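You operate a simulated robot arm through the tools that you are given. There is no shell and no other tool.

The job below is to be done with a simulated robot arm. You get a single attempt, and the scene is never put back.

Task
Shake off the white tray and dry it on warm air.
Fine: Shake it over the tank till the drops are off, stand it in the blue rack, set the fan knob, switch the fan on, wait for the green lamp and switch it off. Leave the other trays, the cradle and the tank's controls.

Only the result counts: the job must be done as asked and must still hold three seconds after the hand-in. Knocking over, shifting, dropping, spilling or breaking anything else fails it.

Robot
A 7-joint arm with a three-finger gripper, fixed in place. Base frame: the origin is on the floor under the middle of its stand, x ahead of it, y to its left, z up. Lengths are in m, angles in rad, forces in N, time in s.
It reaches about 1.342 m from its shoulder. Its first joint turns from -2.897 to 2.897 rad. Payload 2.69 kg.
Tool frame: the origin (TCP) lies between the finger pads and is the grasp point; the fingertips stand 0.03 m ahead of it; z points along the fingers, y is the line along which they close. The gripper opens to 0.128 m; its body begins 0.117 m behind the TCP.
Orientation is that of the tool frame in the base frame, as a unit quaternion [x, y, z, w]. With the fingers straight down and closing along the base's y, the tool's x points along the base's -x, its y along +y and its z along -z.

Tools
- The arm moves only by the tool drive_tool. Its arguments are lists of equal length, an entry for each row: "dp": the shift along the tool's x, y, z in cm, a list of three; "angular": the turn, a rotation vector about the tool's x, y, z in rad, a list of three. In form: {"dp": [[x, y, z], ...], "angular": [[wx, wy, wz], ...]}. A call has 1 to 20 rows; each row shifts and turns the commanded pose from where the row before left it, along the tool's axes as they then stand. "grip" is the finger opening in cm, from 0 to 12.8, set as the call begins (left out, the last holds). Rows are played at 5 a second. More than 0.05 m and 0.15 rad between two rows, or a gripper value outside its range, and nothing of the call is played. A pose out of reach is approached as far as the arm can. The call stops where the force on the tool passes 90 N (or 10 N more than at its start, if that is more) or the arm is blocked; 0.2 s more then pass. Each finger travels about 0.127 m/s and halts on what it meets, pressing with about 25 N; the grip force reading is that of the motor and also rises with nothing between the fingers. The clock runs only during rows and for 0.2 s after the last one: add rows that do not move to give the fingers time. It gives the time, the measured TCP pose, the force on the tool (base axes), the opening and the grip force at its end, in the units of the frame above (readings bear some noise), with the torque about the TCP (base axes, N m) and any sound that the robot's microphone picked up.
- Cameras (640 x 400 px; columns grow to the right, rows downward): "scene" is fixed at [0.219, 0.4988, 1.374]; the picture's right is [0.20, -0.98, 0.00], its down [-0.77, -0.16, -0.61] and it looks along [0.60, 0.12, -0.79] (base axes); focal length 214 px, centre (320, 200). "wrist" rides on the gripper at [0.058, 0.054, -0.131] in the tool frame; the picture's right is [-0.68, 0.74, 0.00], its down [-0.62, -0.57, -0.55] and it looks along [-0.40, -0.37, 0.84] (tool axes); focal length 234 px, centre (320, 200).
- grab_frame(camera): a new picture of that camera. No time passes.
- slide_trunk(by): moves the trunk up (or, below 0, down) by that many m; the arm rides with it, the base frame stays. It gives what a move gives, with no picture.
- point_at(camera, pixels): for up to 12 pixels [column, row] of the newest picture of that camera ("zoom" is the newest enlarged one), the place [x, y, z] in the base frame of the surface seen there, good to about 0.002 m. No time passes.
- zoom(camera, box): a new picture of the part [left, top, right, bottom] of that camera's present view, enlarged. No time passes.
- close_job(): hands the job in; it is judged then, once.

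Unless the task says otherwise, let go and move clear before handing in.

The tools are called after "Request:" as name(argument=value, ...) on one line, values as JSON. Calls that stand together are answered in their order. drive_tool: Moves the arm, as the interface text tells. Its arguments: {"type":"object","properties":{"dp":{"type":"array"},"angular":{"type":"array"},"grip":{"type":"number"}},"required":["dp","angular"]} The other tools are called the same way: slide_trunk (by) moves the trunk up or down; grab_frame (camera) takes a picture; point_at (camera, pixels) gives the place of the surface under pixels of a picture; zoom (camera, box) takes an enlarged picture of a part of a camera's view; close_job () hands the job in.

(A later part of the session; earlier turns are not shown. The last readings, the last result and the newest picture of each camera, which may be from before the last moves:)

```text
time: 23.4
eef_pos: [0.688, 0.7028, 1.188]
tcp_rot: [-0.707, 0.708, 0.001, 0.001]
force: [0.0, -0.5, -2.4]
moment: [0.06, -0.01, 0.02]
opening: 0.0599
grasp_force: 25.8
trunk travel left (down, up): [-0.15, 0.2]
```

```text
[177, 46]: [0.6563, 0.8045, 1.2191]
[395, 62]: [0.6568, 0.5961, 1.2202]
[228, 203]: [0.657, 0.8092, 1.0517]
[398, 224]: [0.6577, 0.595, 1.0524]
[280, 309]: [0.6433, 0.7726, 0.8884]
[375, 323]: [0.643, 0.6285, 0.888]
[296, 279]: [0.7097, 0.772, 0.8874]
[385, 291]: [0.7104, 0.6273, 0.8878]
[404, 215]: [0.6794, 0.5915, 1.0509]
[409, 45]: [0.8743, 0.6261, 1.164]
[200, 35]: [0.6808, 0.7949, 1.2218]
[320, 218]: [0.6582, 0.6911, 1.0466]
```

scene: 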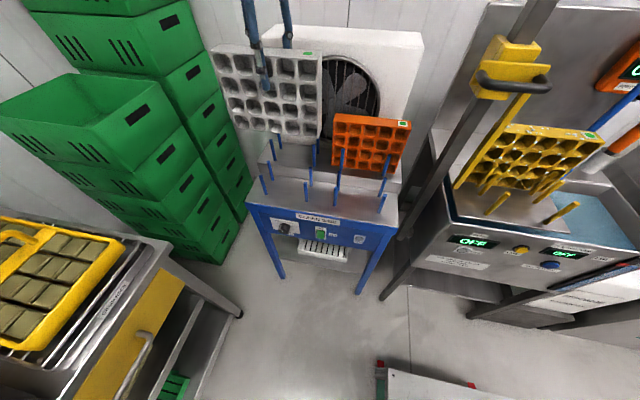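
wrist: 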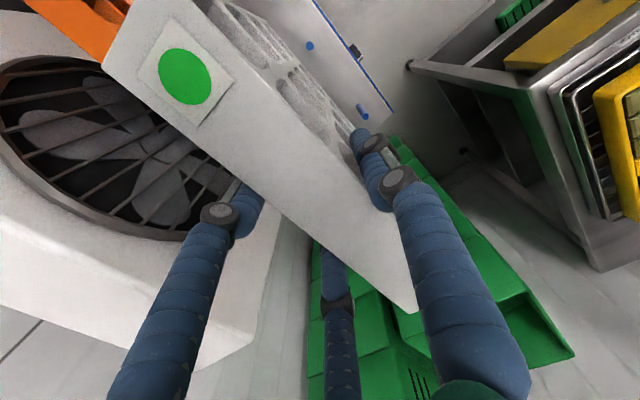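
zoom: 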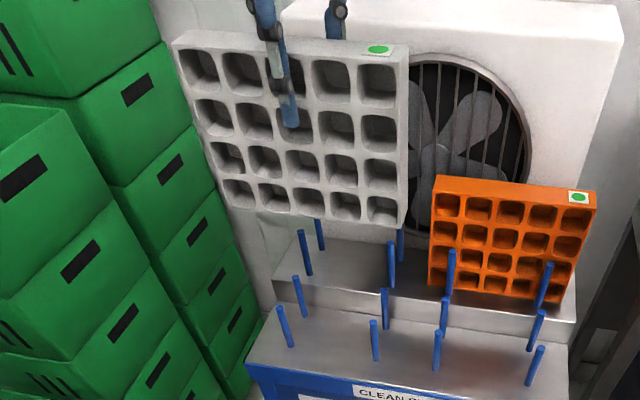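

The tray's front face is at x≈0.657 and its ends at y 0.595–0.809, well centred between the pegs (0.645/0.712). I'll lower it to just above the peg tops.

Request:
drive_tool(dp=[[0, -0.1, 2.5], [0, 0, 3.5], [0, 0, 3.5], [0, 0, 3.0], [0, 0, 1.5], [0, 0, 0]], angular=[[0, 0, 0], [0, 0, 0], [0, 0, 0], [0, 0, 0], [0, 0, 0], [0, 0, 0]])

Request:
zoom(camera="scene", box=[220, 90, 380, 220])

```text
time: 24.8
eef_pos: [0.6892, 0.7038, 1.0489]
tcp_rot: [-0.706, 0.708, 0.0, 0.001]
force: [0.3, -0.5, -1.5]
moment: [-0.01, -0.02, 0.01]
opening: 0.0595
grasp_force: 24.3
trunk travel left (down, up): [-0.15, 0.2]
```

```text
3.08 times, centred on (300, 155) of scene
```

zoom: 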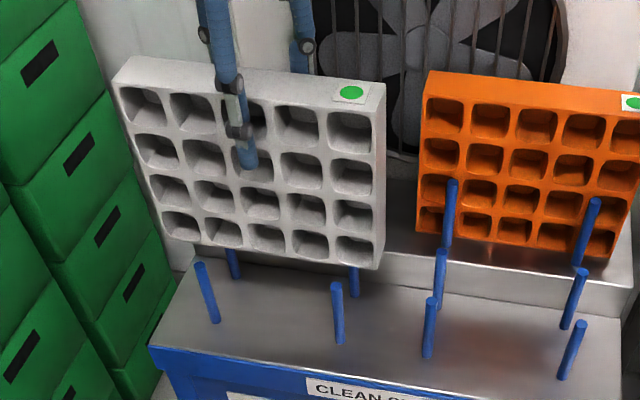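

The tray hangs directly over the slot, its lower edge just above the peg tops at (335,285) and behind the front pegs. I'll lower it another 9 cm between the pegs.

Request:
drive_tool(dp=[[0, 0, 1.5], [0, 0, 2.0], [0, 0, 2.0], [0, 0, 2.0], [0, 0, 1.5], [0, 0, 0]], angular=[[0, 0, 0], [0, 0, 0], [0, 0, 0], [0, 0, 0], [0, 0, 0], [0, 0, 0]])

Request:
zoom(camera="scene", box=[220, 90, 380, 220])

Request:
grab_frame(camera="wrist")

```text
time: 26.2
eef_pos: [0.689, 0.7048, 0.958]
tcp_rot: [-0.707, 0.708, 0.0, -0.001]
force: [0.1, 0.4, -2.5]
moment: [-0.03, 0.0, -0.03]
opening: 0.0597
grasp_force: 24.8
trunk travel left (down, up): [-0.15, 0.2]
```

```text
3.08 times, centred on (300, 155) of scene
```

zoom: 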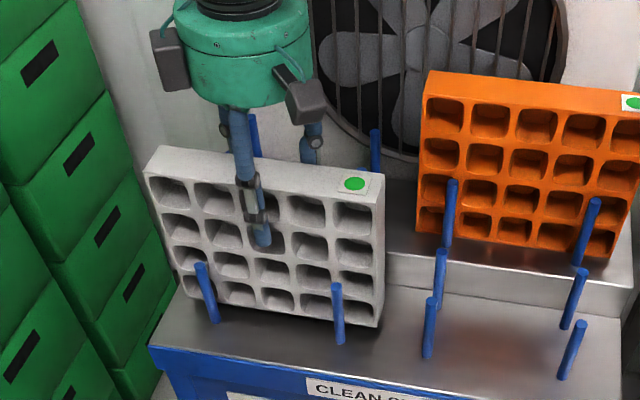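

```text
taken
```

wrist: 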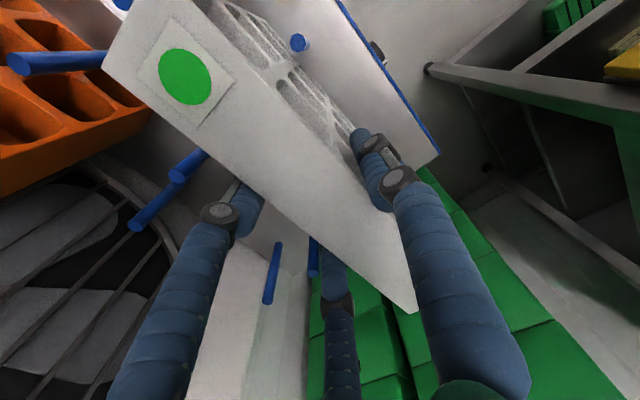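

The tray is between the pegs, about 1.6 cm above the step. I'll lower it gently in small steps until it touches.

Request:
drive_tool(dp=[[0, 0, 0.5], [0, 0, 0.4], [0, 0, 0.3], [0, 0, 0.2], [0, 0, 0]], angular=[[0, 0, 0], [0, 0, 0], [0, 0, 0], [0, 0, 0], [0, 0, 0]])

Request:
zoom(camera="scene", box=[240, 130, 340, 220])

```text
time: 27.4
eef_pos: [0.6895, 0.7028, 0.9446]
tcp_rot: [-0.707, 0.707, -0.001, -0.001]
force: [0.2, 0.0, -1.6]
moment: [0.01, -0.05, 0.0]
opening: 0.0596
grasp_force: 25.6
trunk travel left (down, up): [-0.15, 0.2]
```

```text
4.44 times, centred on (290, 175) of scene
```

zoom: 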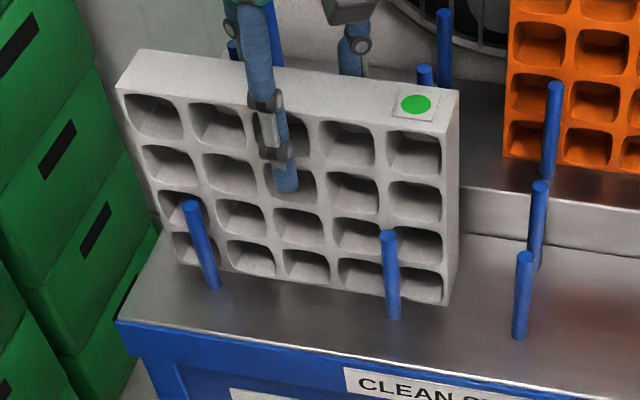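

Still no contact force (z −1.6 N), with the tray a few millimetres above the step. I'll keep lowering in 1 mm steps and read the force.

Request:
drive_tool(dp=[[0, 0, 0.1], [0, 0, 0.1], [0, 0, 0.1], [0, 0, 0]], angular=[[0, 0, 0], [0, 0, 0], [0, 0, 0], [0, 0, 0]])

Request:
point_at(camera="zoom", pixels=[[300, 284], [440, 300], [180, 262], [300, 300], [130, 90], [445, 120], [140, 60], [452, 100]])

```text
time: 28.4
eef_pos: [0.6898, 0.7018, 0.9443]
tcp_rot: [-0.707, 0.707, 0.0, 0.001]
force: [1.3, -2.7, 13.7]
moment: [-0.46, 0.27, 0.05]
opening: 0.0597
grasp_force: 25.3
trunk travel left (down, up): [-0.15, 0.2]
```

```text
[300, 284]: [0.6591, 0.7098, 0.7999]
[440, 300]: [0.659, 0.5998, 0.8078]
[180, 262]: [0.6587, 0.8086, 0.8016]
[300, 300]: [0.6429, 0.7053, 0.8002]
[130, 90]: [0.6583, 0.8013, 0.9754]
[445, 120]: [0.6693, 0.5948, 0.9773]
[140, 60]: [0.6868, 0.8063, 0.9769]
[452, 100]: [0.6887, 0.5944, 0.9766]
```

Contact is made (13.7 N upward), so the tray stands on the step. I'll relieve the pressure by 2 mm, then open to 9 cm.

Request:
drive_tool(dp=[[0, 0, -0.1], [0, 0, -0.1], [0, 0, 0]], angular=[[0, 0, 0], [0, 0, 0], [0, 0, 0]])

Request:
drive_tool(dp=[[0, 0, 0], [0, 0, 0], [0, 0, 0], [0, 0, 0]], angular=[[0, 0, 0], [0, 0, 0], [0, 0, 0], [0, 0, 0]], grip=9.0)

Request:
grab_frame(camera="wrist")

Request:
zoom(camera="scene", box=[220, 90, 380, 220])

```text
time: 29.2
eef_pos: [0.6896, 0.7014, 0.9443]
tcp_rot: [-0.706, 0.708, 0.0, 0.0]
force: [3.1, 1.5, 8.3]
moment: [0.52, -0.16, -0.18]
opening: 0.0595
grasp_force: 24.9
trunk travel left (down, up): [-0.15, 0.2]
```

```text
time: 30.2
eef_pos: [0.6895, 0.7015, 0.9443]
tcp_rot: [-0.706, 0.708, 0.0, 0.0]
force: [0.5, 0.0, -0.4]
moment: [0.0, 0.02, 0.01]
opening: 0.0897
grasp_force: 0.1
trunk travel left (down, up): [-0.15, 0.2]
```

```text
taken
```

wrist: 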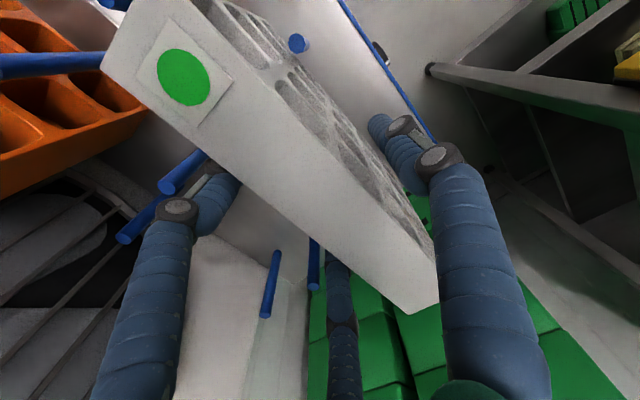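

```text
3.08 times, centred on (300, 155) of scene
```

zoom: 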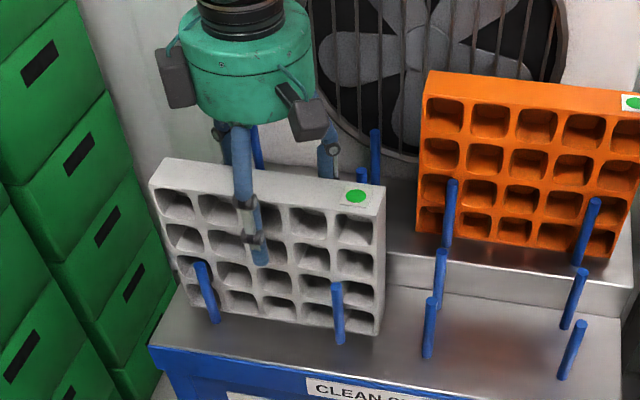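

The tray stands free between the pegs and the fingers are open with zero force. I'll rise straight up, slowly at first.

Request:
drive_tool(dp=[[0, 0, -0.5], [0, 0, -1], [0, 0, -2], [0, 0, -3], [0, 0, -4], [0, 0, -4], [0, 0, -4], [0, 0, -4], [0, 0, 0]], angular=[[0, 0, 0], [0, 0, 0], [0, 0, 0], [0, 0, 0], [0, 0, 0], [0, 0, 0], [0, 0, 0], [0, 0, 0], [0, 0, 0]])

Request:
grab_frame(camera="scene")

Request:
grab_frame(camera="wrist")

```text
time: 32.2
eef_pos: [0.69, 0.7035, 1.1691]
tcp_rot: [-0.707, 0.708, 0.001, 0.001]
force: [-0.3, 0.0, 0.6]
moment: [0.07, -0.02, 0.01]
opening: 0.0899
grasp_force: 0.1
trunk travel left (down, up): [-0.15, 0.2]
```

```text
taken
```

scene: 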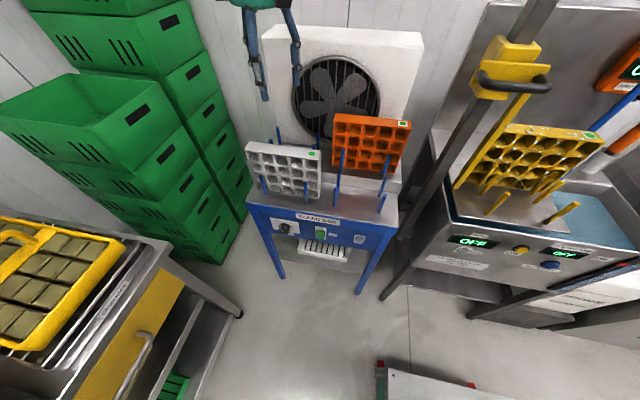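

```text
taken
```

wrist: 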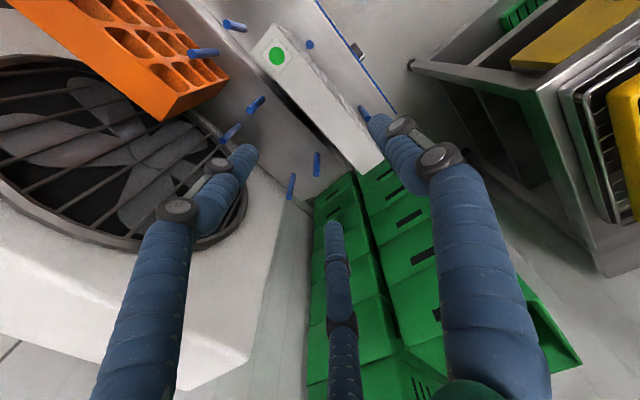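

The tray stands in the rack (scene 285,170) and the hand is clear. I'll back off to x≈0.42 at this height before tilting the tool to face the panel.

Request:
drive_tool(dp=[[0, 2, 0], [0, 4, 0], [0, 4, 0], [1, 4, 0], [1, 4, 0], [1, 4, 0], [1, 3, 0], [1, 2, 0], [0, 0, 0]], angular=[[0, 0, 0], [0, 0, 0], [0, 0, 0], [0, 0, 0], [0, 0, 0], [0, 0, 0], [0, 0, 0], [0, 0, 0], [0, 0, 0]])

Request:
drive_tool(dp=[[0, 0, 0], [0, 0, 0], [0, 0, 0], [0, 0, 0], [0, 0, 0], [0, 0, 0], [0, 0, 0], [0, 0, 0], [0, 0, 0], [0, 0, 0], [0, 0, 0], [0, 0, 0]], angular=[[0.1428, 0, 0], [0.1428, 0, 0], [0.1428, 0, 0], [0.1428, 0, 0], [0.1428, 0, 0], [0.1428, 0, 0], [0.1428, 0, 0], [0.1428, 0, 0], [0.1428, 0, 0], [0.1428, 0, 0], [0.1428, 0, 0], [0, 0, 0]], grip=7.0)

Request:
grab_frame(camera="wrist")

Request:
grab_frame(camera="scene")

```text
time: 34.2
eef_pos: [0.418, 0.6525, 1.1686]
tcp_rot: [-0.706, 0.708, 0.0, 0.0]
force: [0.0, 0.4, 0.2]
moment: [0.01, 0.02, 0.0]
opening: 0.0899
grasp_force: 0.1
trunk travel left (down, up): [-0.15, 0.2]
```

```text
time: 36.8
eef_pos: [0.4202, 0.654, 1.1692]
tcp_rot: [0.5, -0.5, 0.501, -0.499]
force: [-0.2, 1.7, -0.7]
moment: [0.01, -0.04, -0.05]
opening: 0.0698
grasp_force: 0.0
trunk travel left (down, up): [-0.15, 0.2]
```

```text
taken
```

wrist: 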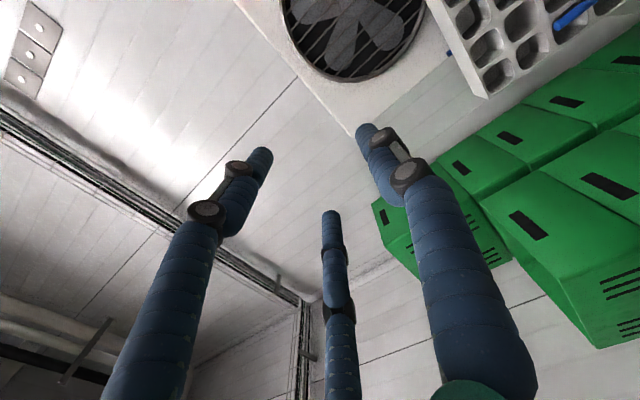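

```text
taken
```

scene: 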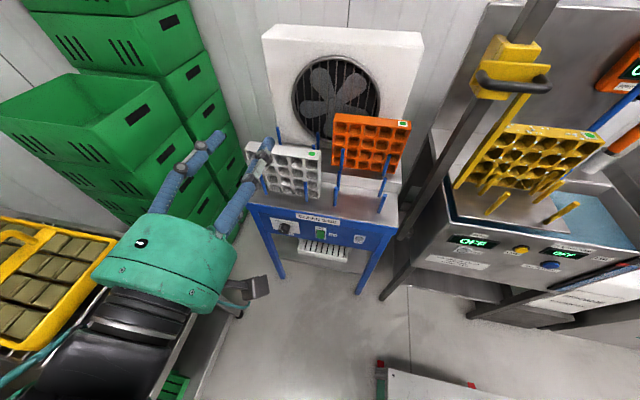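

The tool now points at +x with the lone finger below (scene shows the hand at (170,230), clear of everything). I'll lower it to about z≈0.73 in front of the panel.

Request:
drive_tool(dp=[[0, 2, 0], [0, 4, 0], [0, 4, 0], [0, 4, 0], [0, 4, 0], [0, 4, 0], [0, 4, 0], [0, 4, 0], [0, 4, 0], [0, 4, 0], [0, 4, 0], [0, 2, 0], [0, 0, 0]], angular=[[0, 0, 0], [0, 0, 0], [0, 0, 0], [0, 0, 0], [0, 0, 0], [0, 0, 0], [0, 0, 0], [0, 0, 0], [0, 0, 0], [0, 0, 0], [0, 0, 0], [0, 0, 0], [0, 0, 0]])

Request:
grab_frame(camera="wrist")

Request:
grab_frame(camera="scene")

```text
time: 39.6
eef_pos: [0.4202, 0.6542, 0.728]
tcp_rot: [-0.5, 0.501, -0.501, 0.499]
force: [-0.2, -0.3, -0.2]
moment: [-0.02, -0.03, -0.04]
opening: 0.0697
grasp_force: 0.1
trunk travel left (down, up): [-0.15, 0.2]
```

```text
taken
```

wrist: 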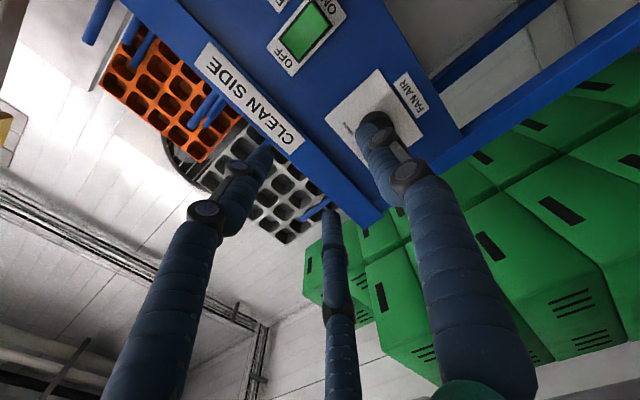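

```text
taken
```

scene: 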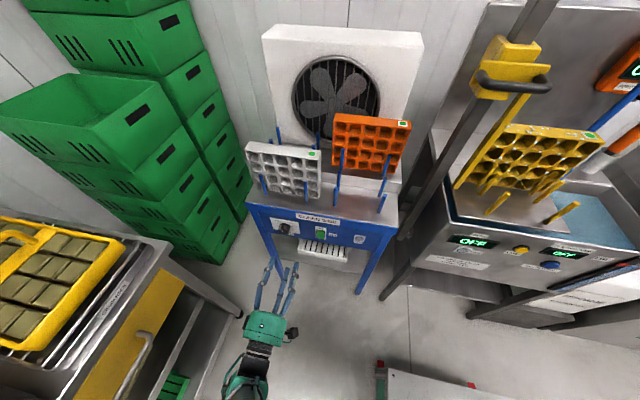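

The switch reads OFF at its top and ON at its bottom, so pressing the lower half turns it on. I'll move the tool down and right with fingers wide open for a clear wrist view of the knob.

Request:
drive_tool(dp=[[1.5, 3, 0], [2, 4, 0], [1.5, 3, 0], [0, 0, 0]], angular=[[0, 0, 0], [0, 0, 0], [0, 0, 0], [0, 0, 0]], grip=12.8)

Request:
grab_frame(camera="wrist")

Request:
zoom(camera="scene", box=[265, 205, 345, 255])

Request:
zoom(camera="wrist", box=[240, 120, 440, 260])

```text
time: 40.6
eef_pos: [0.4183, 0.6036, 0.6291]
tcp_rot: [0.5, -0.5, 0.501, -0.499]
force: [-0.4, 0.8, -0.9]
moment: [-0.01, -0.03, -0.02]
opening: 0.128
grasp_force: 0.1
trunk travel left (down, up): [-0.15, 0.2]
```

```text
taken
```

wrist: 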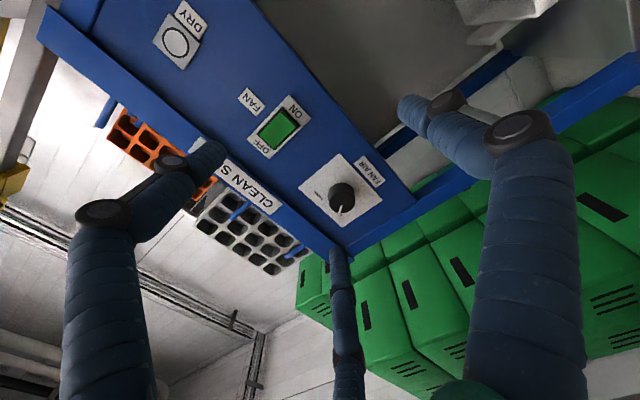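

```text
8.00 times, centred on (305, 230) of scene
```

zoom: 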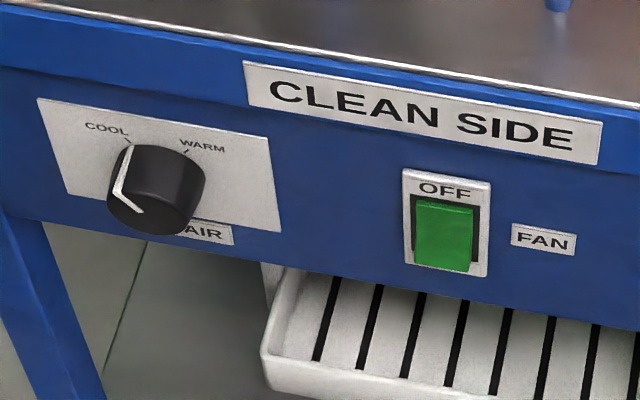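

```text
2.86 times, centred on (340, 190) of wrist
```

zoom: 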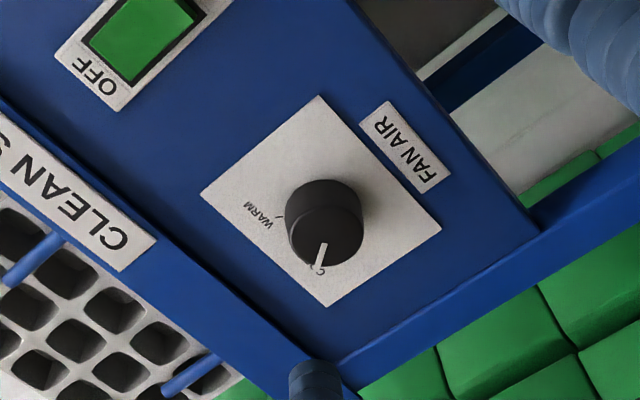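

The knob with its white pointer at COOL is visible at (342,197); I'll zoom in tighter and measure its face, rim and the scale marks.

Request:
zoom(camera="wrist", box=[295, 150, 395, 230])

```text
5.00 times, centred on (345, 190) of wrist
```

zoom: 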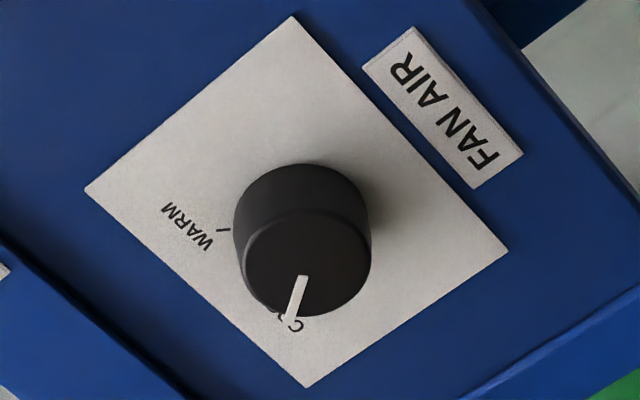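

Request:
point_at(camera="zoom", pixels=[[303, 278], [291, 318], [307, 262], [248, 262], [366, 265], [307, 212], [307, 314], [225, 230], [292, 18], [87, 189], [507, 252], [308, 385]])

Request:
point_at(camera="wrist", pixels=[[268, 138], [284, 117], [276, 127], [290, 125], [262, 130], [295, 110], [258, 148], [177, 42], [245, 190], [330, 240], [280, 220], [405, 205]])

```text
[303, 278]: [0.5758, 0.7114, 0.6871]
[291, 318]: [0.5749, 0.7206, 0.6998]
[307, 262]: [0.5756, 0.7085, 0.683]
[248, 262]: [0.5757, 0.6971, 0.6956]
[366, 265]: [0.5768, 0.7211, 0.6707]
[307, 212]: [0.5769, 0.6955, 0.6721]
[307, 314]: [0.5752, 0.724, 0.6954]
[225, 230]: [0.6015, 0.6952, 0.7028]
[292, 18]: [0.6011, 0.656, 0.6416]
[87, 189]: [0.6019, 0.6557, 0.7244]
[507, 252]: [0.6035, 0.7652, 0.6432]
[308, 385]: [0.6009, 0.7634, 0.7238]
```

```text
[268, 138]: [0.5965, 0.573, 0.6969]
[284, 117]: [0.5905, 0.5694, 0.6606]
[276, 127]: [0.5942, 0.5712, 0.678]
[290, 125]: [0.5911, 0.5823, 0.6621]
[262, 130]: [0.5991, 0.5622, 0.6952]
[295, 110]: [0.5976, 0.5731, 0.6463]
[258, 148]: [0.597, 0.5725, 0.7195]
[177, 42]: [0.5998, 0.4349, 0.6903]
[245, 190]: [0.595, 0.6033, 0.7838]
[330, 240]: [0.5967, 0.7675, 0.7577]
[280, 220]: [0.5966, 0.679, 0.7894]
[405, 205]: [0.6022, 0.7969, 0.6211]
```

The knob's axis is at about (y 0.710, z 0.683), radius ~0.019, front face at x≈0.575; the pointer leans ~36° left of vertical. I'll zoom closer to measure the COOL and WARM marks' angles.

Request:
zoom(camera="scene", box=[268, 214, 302, 238])

```text
16.00 times, centred on (285, 226) of scene
```

zoom: 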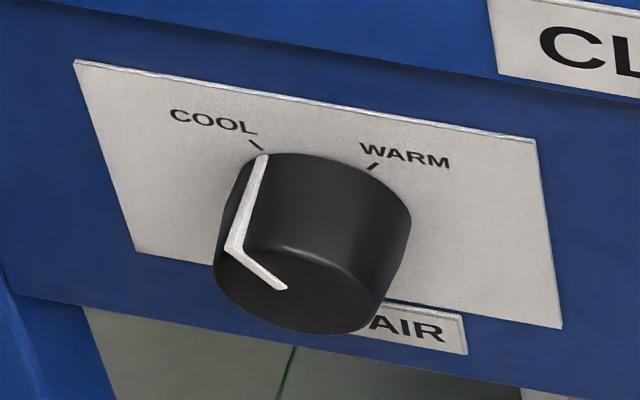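

Request:
point_at(camera="zoom", pixels=[[252, 142], [262, 150], [367, 168], [376, 161], [76, 62], [535, 140], [137, 250], [561, 327], [265, 158], [228, 245], [285, 289], [310, 250]])

```text
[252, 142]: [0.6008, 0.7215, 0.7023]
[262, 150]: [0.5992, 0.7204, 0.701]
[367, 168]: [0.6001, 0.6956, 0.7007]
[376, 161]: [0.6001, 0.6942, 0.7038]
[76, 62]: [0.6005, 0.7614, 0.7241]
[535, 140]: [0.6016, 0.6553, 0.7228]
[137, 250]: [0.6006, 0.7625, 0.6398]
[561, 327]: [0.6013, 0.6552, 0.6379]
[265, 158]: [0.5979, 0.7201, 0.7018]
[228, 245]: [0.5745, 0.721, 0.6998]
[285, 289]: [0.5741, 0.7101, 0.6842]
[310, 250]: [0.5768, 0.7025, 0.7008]
```

The COOL/WARM marks sit at about ±35° around an axis at (y 0.7085, z 0.682), so the knob needs ~70° clockwise (positive about tool z). I'll align the tool with the knob axis at x≈0.42, opening 7 cm.

Request:
drive_tool(dp=[[-3.5, -1.8, 0], [-3.5, -1.8, 0], [-3.45, -1.75, 0], [0, 0, 0], [0, 0, 0]], angular=[[0, 0, 0], [0, 0, 0], [0, 0, 0], [0, 0, 0], [0, 0, 0]], grip=7.0)

Request:
grab_frame(camera="wrist")

Request:
grab_frame(camera="scene")

```text
time: 41.8
eef_pos: [0.4184, 0.7085, 0.6821]
tcp_rot: [-0.499, 0.501, -0.5, 0.5]
force: [0.1, 0.7, 0.8]
moment: [-0.02, -0.02, 0.0]
opening: 0.07
grasp_force: 0.1
trunk travel left (down, up): [-0.15, 0.2]
```

```text
taken
```

wrist: 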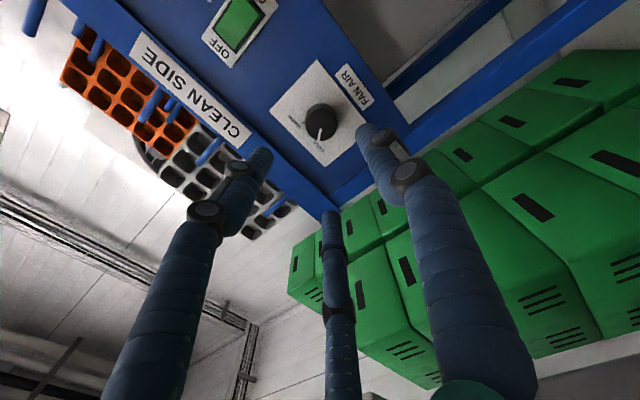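

```text
taken
```

scene: 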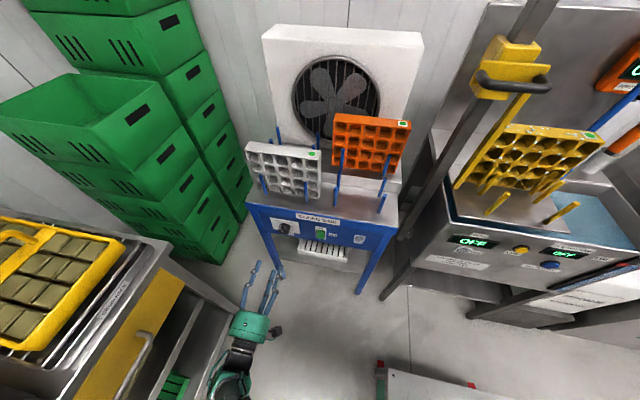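

Tool is aligned on the knob axis at (0.7085, 0.682). I'll advance 12 cm, then check before enclosing the knob.

Request:
drive_tool(dp=[[0, 0, 3], [0, 0, 3.5], [0, 0, 3], [0, 0, 2], [0, 0, 0]], angular=[[0, 0, 0], [0, 0, 0], [0, 0, 0], [0, 0, 0], [0, 0, 0]])

Request:
grab_frame(camera="wrist")

Request:
zoom(camera="scene", box=[250, 195, 350, 265])

```text
time: 43.0
eef_pos: [0.5347, 0.708, 0.6823]
tcp_rot: [0.5, -0.5, 0.5, -0.5]
force: [0.6, 0.7, 1.2]
moment: [0.01, 0.03, -0.01]
opening: 0.0701
grasp_force: 0.1
trunk travel left (down, up): [-0.15, 0.2]
```

```text
taken
```

wrist: 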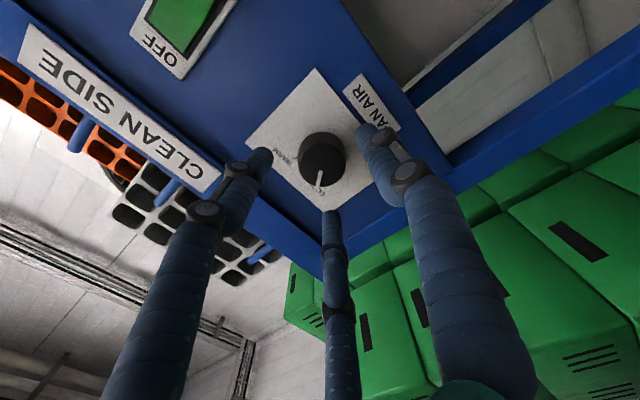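

```text
5.71 times, centred on (300, 230) of scene
```

zoom: 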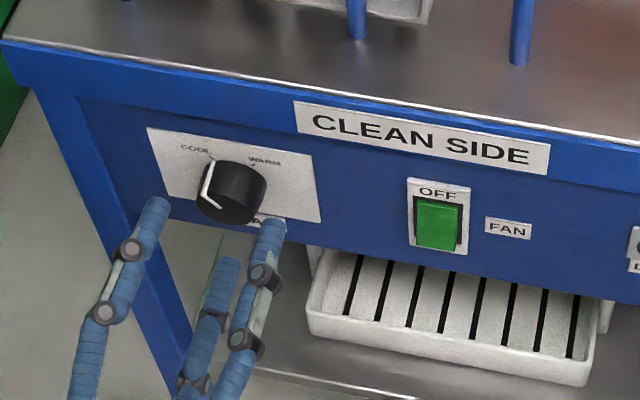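

The three fingertips are evenly around the knob, which sits about 1 cm ahead. I'll advance 3 cm so the tips enclose it, stopping short of the panel at x 0.600.

Request:
drive_tool(dp=[[0, 0, 1], [0, 0, 1], [0, 0, 0.9], [0, 0, 0]], angular=[[0, 0, 0], [0, 0, 0], [0, 0, 0], [0, 0, 0]])

Request:
drive_tool(dp=[[0, 0, 0], [0, 0, 0], [0, 0, 0], [0, 0, 0]], angular=[[0, 0, 0], [0, 0, 0], [0, 0, 0], [0, 0, 0]], grip=3.2)

Request:
grab_frame(camera="wrist")

Request:
zoom(camera="scene", box=[250, 195, 350, 265])

```text
time: 44.0
eef_pos: [0.5642, 0.7084, 0.6822]
tcp_rot: [0.499, -0.501, 0.501, -0.5]
force: [0.3, -0.9, -0.3]
moment: [-0.02, -0.01, 0.01]
opening: 0.0698
grasp_force: 0.0
trunk travel left (down, up): [-0.15, 0.2]
```

```text
time: 45.0
eef_pos: [0.5637, 0.7084, 0.6824]
tcp_rot: [-0.5, 0.5, -0.5, 0.501]
force: [3.8, 10.9, -1.9]
moment: [-0.03, 0.02, 0.35]
opening: 0.0407
grasp_force: 45.2
trunk travel left (down, up): [-0.15, 0.2]
```

```text
taken
```

wrist: 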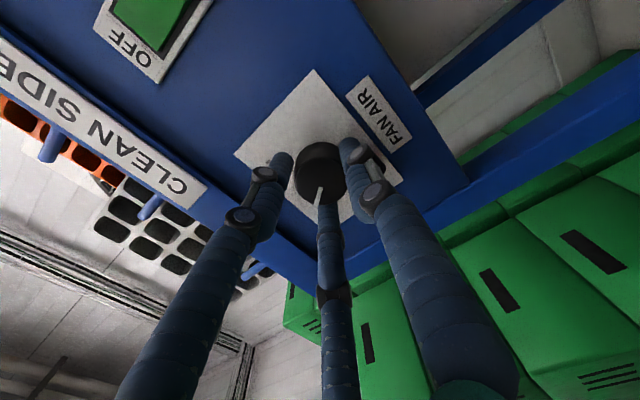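

```text
5.71 times, centred on (300, 230) of scene
```

zoom: 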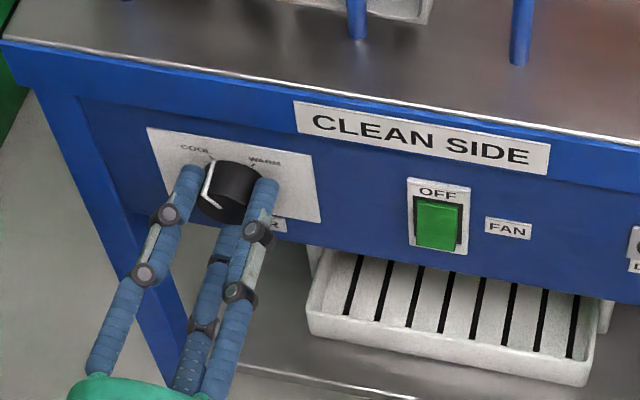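

The fingers hold the knob at 4.07 cm with an 11 N sideways load to +y, so the knob axis is ~1 mm further left. I'll shift 1 mm and turn +0.6 rad about tool z, then look at the pointer.

Request:
drive_tool(dp=[[-0.1, 0, 0], [0, 0, 0], [0, 0, 0], [0, 0, 0], [0, 0, 0], [0, 0, 0]], angular=[[0, 0, 0], [0, 0, 0.12], [0, 0, 0.16], [0, 0, 0.16], [0, 0, 0.16], [0, 0, 0]])

Request:
zoom(camera="scene", box=[250, 195, 350, 265])

```text
refused: row 3 steps farther than a row can; nothing moved
```

```text
5.71 times, centred on (300, 230) of scene
```

zoom: 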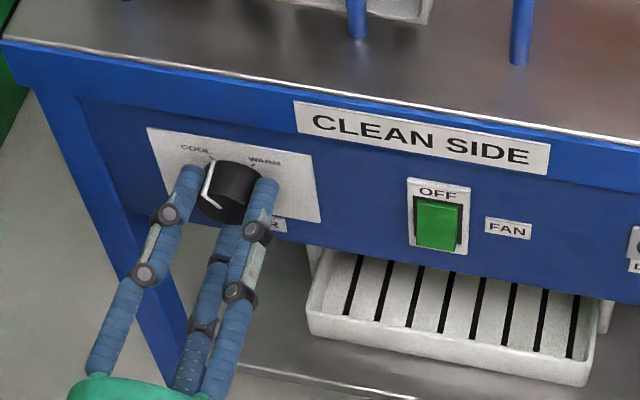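

The call was refused because my 0.16 rad steps exceed the 0.15 limit, so nothing moved. I'll repeat it with 0.12 rad steps.

Request:
drive_tool(dp=[[-0.1, 0, 0], [0, 0, 0], [0, 0, 0], [0, 0, 0], [0, 0, 0], [0, 0, 0], [0, 0, 0]], angular=[[0, 0, 0], [0, 0, 0.12], [0, 0, 0.12], [0, 0, 0.12], [0, 0, 0.12], [0, 0, 0.12], [0, 0, 0]])

Request:
zoom(camera="scene", box=[250, 195, 350, 265])

Request:
grab_frame(camera="wrist")

```text
time: 46.6
eef_pos: [0.5636, 0.7072, 0.6815]
tcp_rot: [-0.33, 0.626, -0.33, 0.625]
force: [1.4, 11.5, -6.7]
moment: [-0.02, 0.25, 0.39]
opening: 0.0408
grasp_force: 45.2
trunk travel left (down, up): [-0.15, 0.2]
```

```text
5.71 times, centred on (300, 230) of scene
```

zoom: 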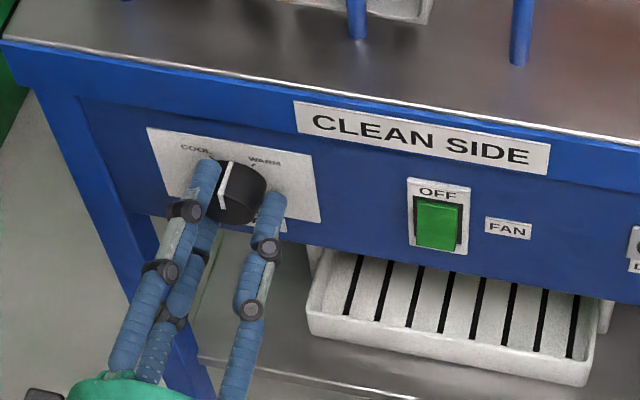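

```text
taken
```

wrist: 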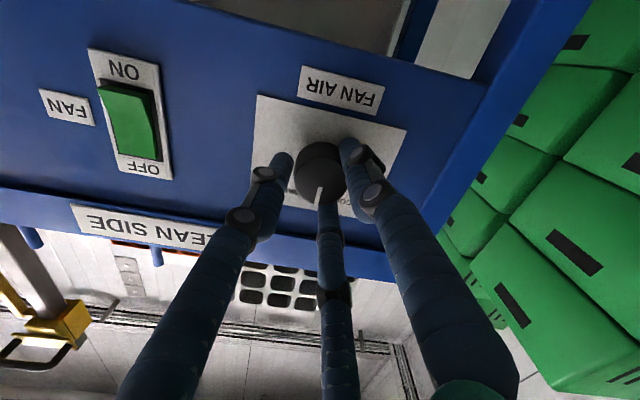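

The knob turns with the fingers: its pointer is now about upright at (225,185) in the zoom. I'll turn another 0.6 rad and check against the WARM mark.

Request:
drive_tool(dp=[[0, 0, 0], [0, 0, 0], [0, 0, 0], [0, 0, 0], [0, 0, 0], [0, 0, 0]], angular=[[0, 0, 0.12], [0, 0, 0.12], [0, 0, 0.12], [0, 0, 0.12], [0, 0, 0.12], [0, 0, 0]])

Request:
zoom(camera="scene", box=[268, 210, 308, 242])

Request:
grab_frame(camera="wrist")

```text
time: 48.0
eef_pos: [0.5624, 0.7101, 0.6819]
tcp_rot: [-0.129, 0.695, -0.131, 0.695]
force: [-3.9, 21.1, -10.4]
moment: [-0.11, 0.46, 0.71]
opening: 0.0397
grasp_force: 45.0
trunk travel left (down, up): [-0.15, 0.2]
```

```text
12.50 times, centred on (288, 226) of scene
```

zoom: 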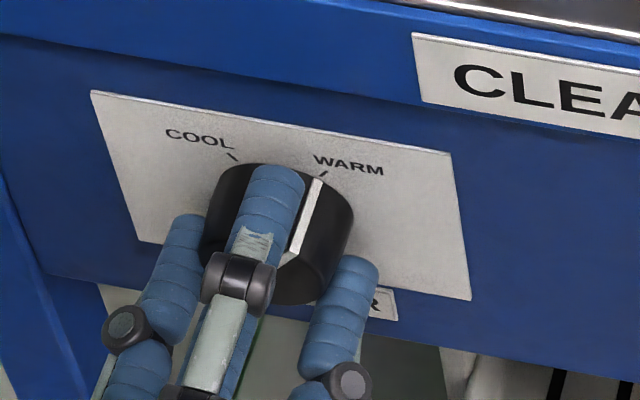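

```text
taken
```

wrist: 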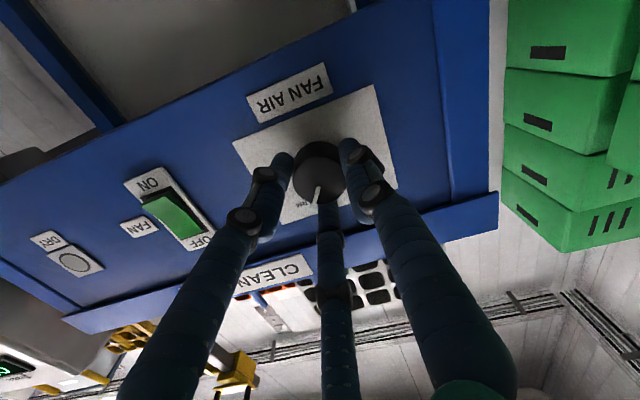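

The pointer now lies close to the WARM mark at (322,175). I'll measure its angle.

Request:
point_at(camera="zoom", pixels=[[317, 182], [296, 248], [307, 215], [290, 258], [320, 178], [326, 171], [238, 160], [230, 153], [340, 240], [280, 300]])

Request:
zoom(camera="wrist", box=[270, 130, 370, 220])

```text
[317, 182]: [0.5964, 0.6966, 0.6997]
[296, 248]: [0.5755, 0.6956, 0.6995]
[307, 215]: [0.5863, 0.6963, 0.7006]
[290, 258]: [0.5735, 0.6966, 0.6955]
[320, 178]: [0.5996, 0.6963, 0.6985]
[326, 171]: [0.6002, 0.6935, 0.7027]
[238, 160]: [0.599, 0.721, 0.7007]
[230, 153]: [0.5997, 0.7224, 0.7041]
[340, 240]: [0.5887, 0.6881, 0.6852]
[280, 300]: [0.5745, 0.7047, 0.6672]
```

```text
4.44 times, centred on (320, 175) of wrist
```

zoom: 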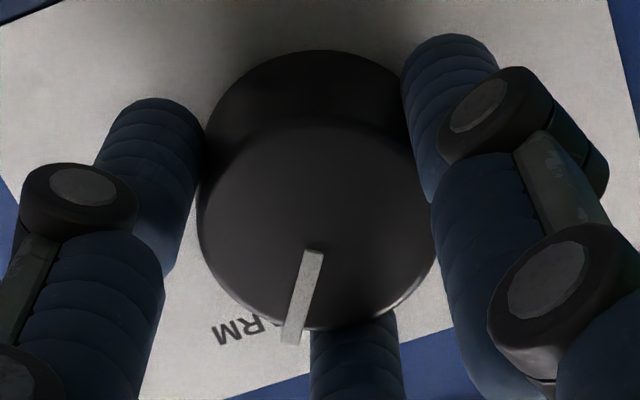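

The pointer sits at ~34° right of vertical, on the WARM mark. I'll open the fingers, back away 6 cm and check that the knob stays.

Request:
drive_tool(dp=[[0, 0, 0], [0, 0, 0], [0, 0, 0]], angular=[[0, 0, 0], [0, 0, 0], [0, 0, 0]], grip=7.0)

Request:
drive_tool(dp=[[0, 0, -1], [0, 0, -2], [0, 0, -3], [0, 0, -3], [0, 0, -3], [0, 0, 0]], angular=[[0, 0, 0], [0, 0, 0], [0, 0, 0], [0, 0, 0], [0, 0, 0], [0, 0, 0]])

Request:
zoom(camera="scene", box=[268, 210, 308, 242])

Request:
grab_frame(camera="wrist")

```text
time: 48.8
eef_pos: [0.563, 0.7082, 0.6827]
tcp_rot: [-0.13, 0.695, -0.129, 0.695]
force: [-0.5, -0.5, 0.5]
moment: [0.02, -0.03, -0.02]
opening: 0.0698
grasp_force: 0.1
trunk travel left (down, up): [-0.15, 0.2]
```

```text
time: 50.2
eef_pos: [0.4437, 0.7073, 0.6817]
tcp_rot: [-0.131, 0.695, -0.13, 0.695]
force: [0.7, 0.1, 0.3]
moment: [-0.03, 0.01, -0.01]
opening: 0.0701
grasp_force: 0.1
trunk travel left (down, up): [-0.15, 0.2]
```

```text
12.50 times, centred on (288, 226) of scene
```

zoom: 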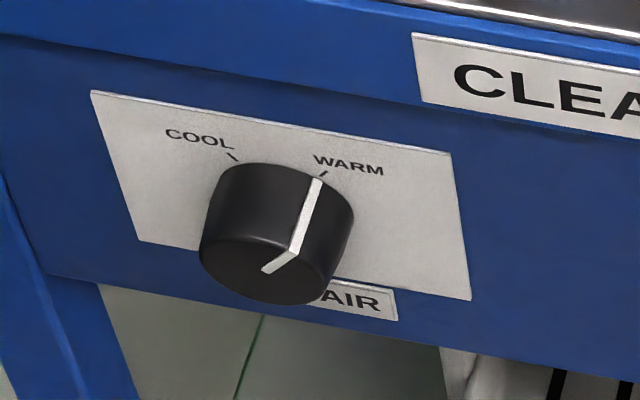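

```text
taken
```

wrist: 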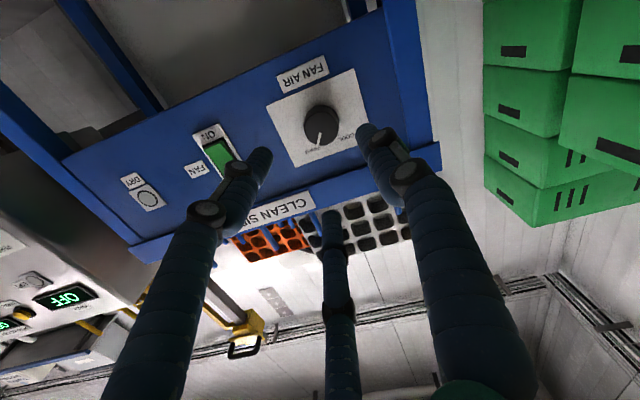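

The knob rests on WARM. For the rocker I'll press with a single finger: turning the tool −0.154 rad puts one finger straight up, and I'll bring the tool to y≈0.5725, z≈0.623 so that finger (4 cm above the axis at 6 cm opening) faces the rocker's lower end.

Request:
drive_tool(dp=[[0, 0, 0], [0, 0, 0], [2.95, -2.2, 0], [2.95, -2.2, 0], [2.95, -2.2, 0], [2.95, -2.18, 0], [0, 0, 0]], angular=[[0, 0, -0.077], [0, 0, -0.077], [0, 0, 0], [0, 0, 0], [0, 0, 0], [0, 0, 0], [0, 0, 0]], grip=6.0)

Request:
grab_frame(camera="wrist")

Request:
zoom(camera="scene", box=[250, 195, 370, 290])

```text
time: 51.8
eef_pos: [0.443, 0.5733, 0.6243]
tcp_rot: [-0.182, 0.684, -0.183, 0.683]
force: [-0.2, -0.3, 0.2]
moment: [0.02, -0.02, -0.03]
opening: 0.0599
grasp_force: 0.1
trunk travel left (down, up): [-0.15, 0.2]
```

```text
taken
```

wrist: 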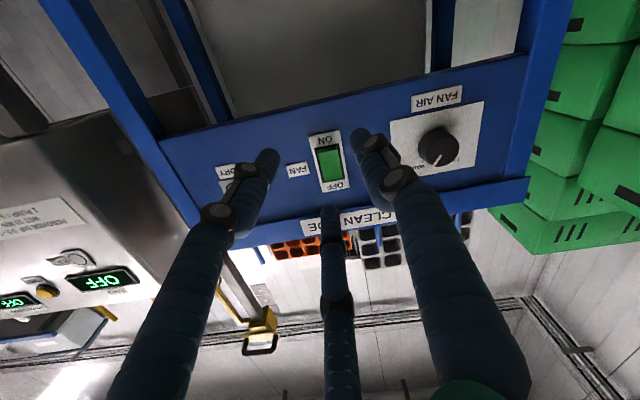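

```text
4.21 times, centred on (310, 242) of scene
```

zoom: 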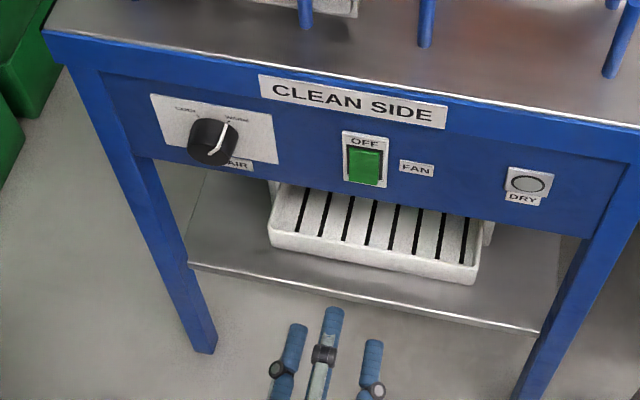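

The single upper finger (tip at (330,215) in the wrist view) should be aligned with the rocker. I'll verify the tip's and the rocker's coordinates.

Request:
point_at(camera="wrist", pixels=[[330, 210], [332, 225], [268, 152], [358, 135], [328, 150], [329, 165], [330, 178], [320, 165], [340, 165], [325, 190], [318, 152], [338, 150]])

Request:
zoom(camera="wrist", box=[290, 120, 370, 200])

```text
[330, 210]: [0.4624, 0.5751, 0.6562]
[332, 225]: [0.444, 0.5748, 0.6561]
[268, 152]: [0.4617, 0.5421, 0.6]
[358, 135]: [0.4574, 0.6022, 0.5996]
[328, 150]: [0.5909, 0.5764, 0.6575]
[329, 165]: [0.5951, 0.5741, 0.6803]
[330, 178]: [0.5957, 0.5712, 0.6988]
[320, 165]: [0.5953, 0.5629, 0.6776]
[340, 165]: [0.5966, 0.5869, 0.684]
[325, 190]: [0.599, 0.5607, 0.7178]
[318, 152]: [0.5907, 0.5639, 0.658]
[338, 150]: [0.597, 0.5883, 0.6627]
```

```text
5.00 times, centred on (330, 160) of wrist
```

zoom: 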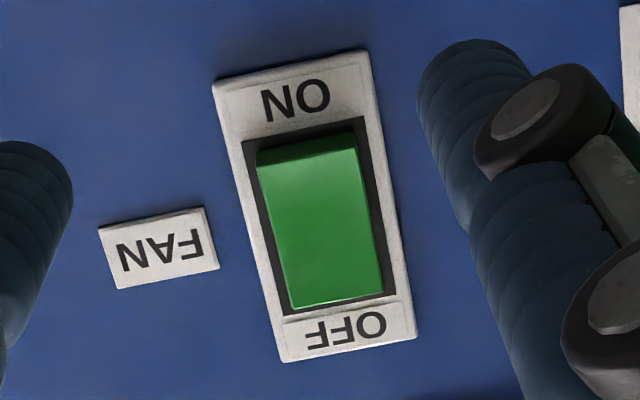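

The upper finger's centre is at z≈0.664, y≈0.573, matching the protruding ON end of the rocker (z 0.657–0.678). I'll advance 10 cm, then press in small steps.

Request:
drive_tool(dp=[[0, 0, 3], [0, 0, 3], [0, 0, 2.5], [0, 0, 1.7], [0, 0, 0]], angular=[[0, 0, 0], [0, 0, 0], [0, 0, 0], [0, 0, 0], [0, 0, 0]])

Request:
zoom(camera="scene", box=[290, 205, 350, 255])

Request:
zoom(camera="wrist", box=[240, 80, 420, 240])

```text
time: 53.0
eef_pos: [0.5456, 0.5725, 0.6242]
tcp_rot: [-0.183, 0.683, -0.183, 0.683]
force: [-0.1, 0.7, -0.6]
moment: [0.01, 0.0, 0.01]
opening: 0.0601
grasp_force: 0.1
trunk travel left (down, up): [-0.15, 0.2]
```

```text
8.00 times, centred on (320, 230) of scene
```

zoom: 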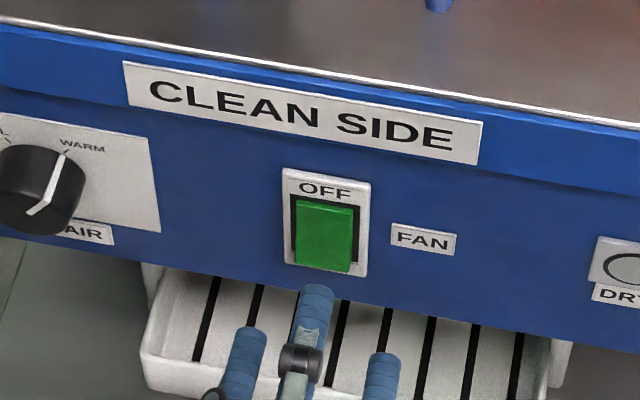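

```text
2.50 times, centred on (330, 160) of wrist
```

zoom: 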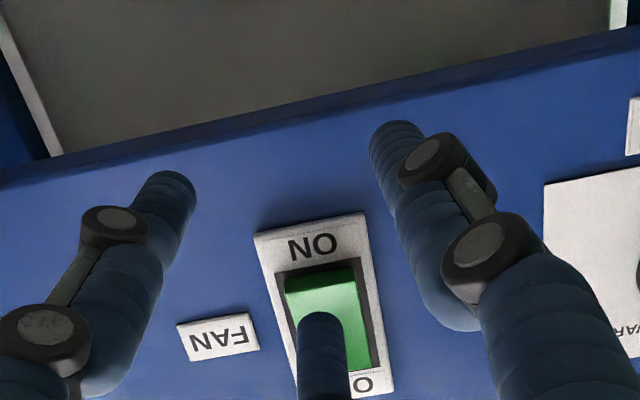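

The finger is just in front of the rocker's ON end, about 1.2 cm away. I'll press forward gradually to a tip x of ~0.592.

Request:
drive_tool(dp=[[0, 0, 0.6], [0, 0, 0.4], [0, 0, 0.3], [0, 0, 0.2], [0, 0, 0.2], [0, 0, 0]], angular=[[0, 0, 0], [0, 0, 0], [0, 0, 0], [0, 0, 0], [0, 0, 0], [0, 0, 0]])

Request:
zoom(camera="scene", box=[290, 205, 350, 255])

Request:
zoom(camera="wrist", box=[240, 80, 420, 240])

```text
time: 54.4
eef_pos: [0.5626, 0.5736, 0.6244]
tcp_rot: [-0.183, 0.683, -0.183, 0.683]
force: [-1.0, -0.7, 0.3]
moment: [0.02, -0.02, 0.04]
opening: 0.0598
grasp_force: 0.1
trunk travel left (down, up): [-0.15, 0.2]
```

```text
8.00 times, centred on (320, 230) of scene
```

zoom: 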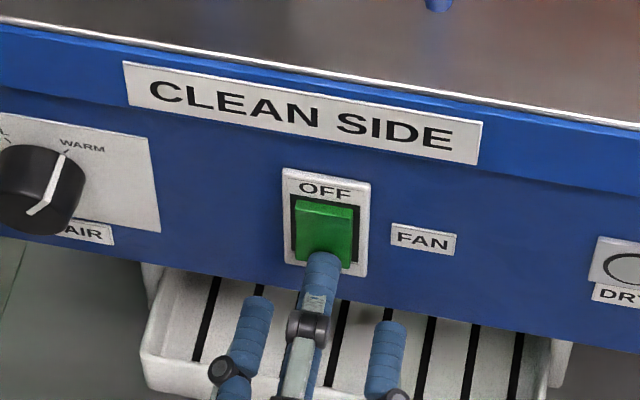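

```text
2.50 times, centred on (330, 160) of wrist
```

zoom: 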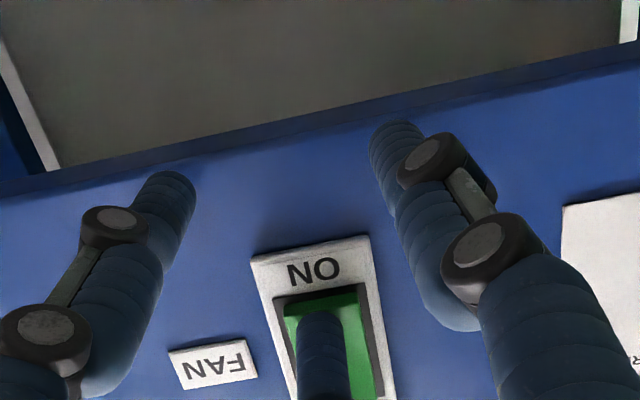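

The rocker appears to have tilted (its top end now stands out at (325,205)). I'll back off 3 cm and check the rocker and the fan.

Request:
drive_tool(dp=[[0, 0, -1], [0, 0, -2], [0, 0, 0]], angular=[[0, 0, 0], [0, 0, 0], [0, 0, 0]])

Request:
zoom(camera="scene", box=[290, 205, 350, 255])

Request:
grab_frame(camera="scene")

Request:
zoom(camera="scene", box=[320, 205, 400, 255])

```text
time: 55.2
eef_pos: [0.5311, 0.5728, 0.6246]
tcp_rot: [-0.182, 0.683, -0.183, 0.683]
force: [-0.2, 0.0, 0.6]
moment: [-0.03, -0.01, 0.01]
opening: 0.0603
grasp_force: 0.0
trunk travel left (down, up): [-0.15, 0.2]
```

```text
8.00 times, centred on (320, 230) of scene
```

zoom: 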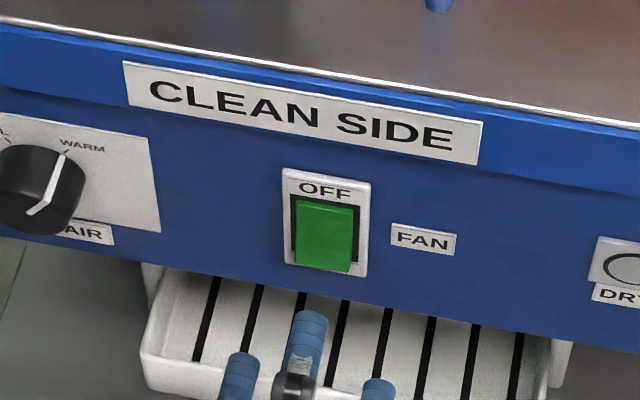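

```text
taken
```

scene: 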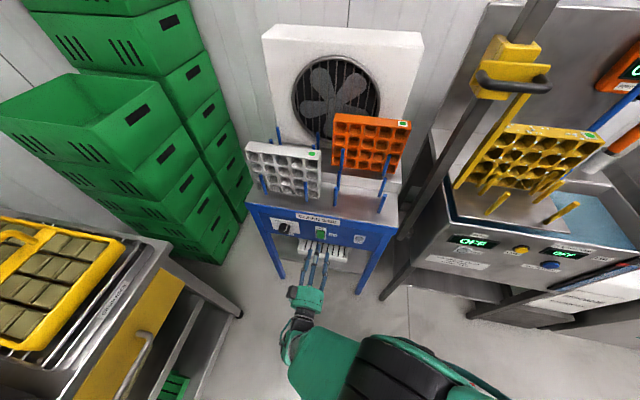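

```text
8.00 times, centred on (360, 230) of scene
```

zoom: 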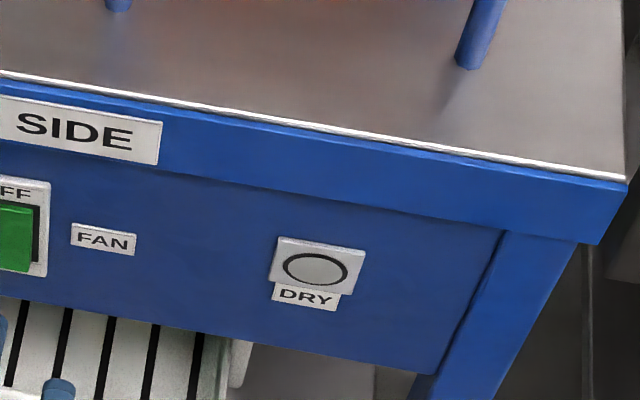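

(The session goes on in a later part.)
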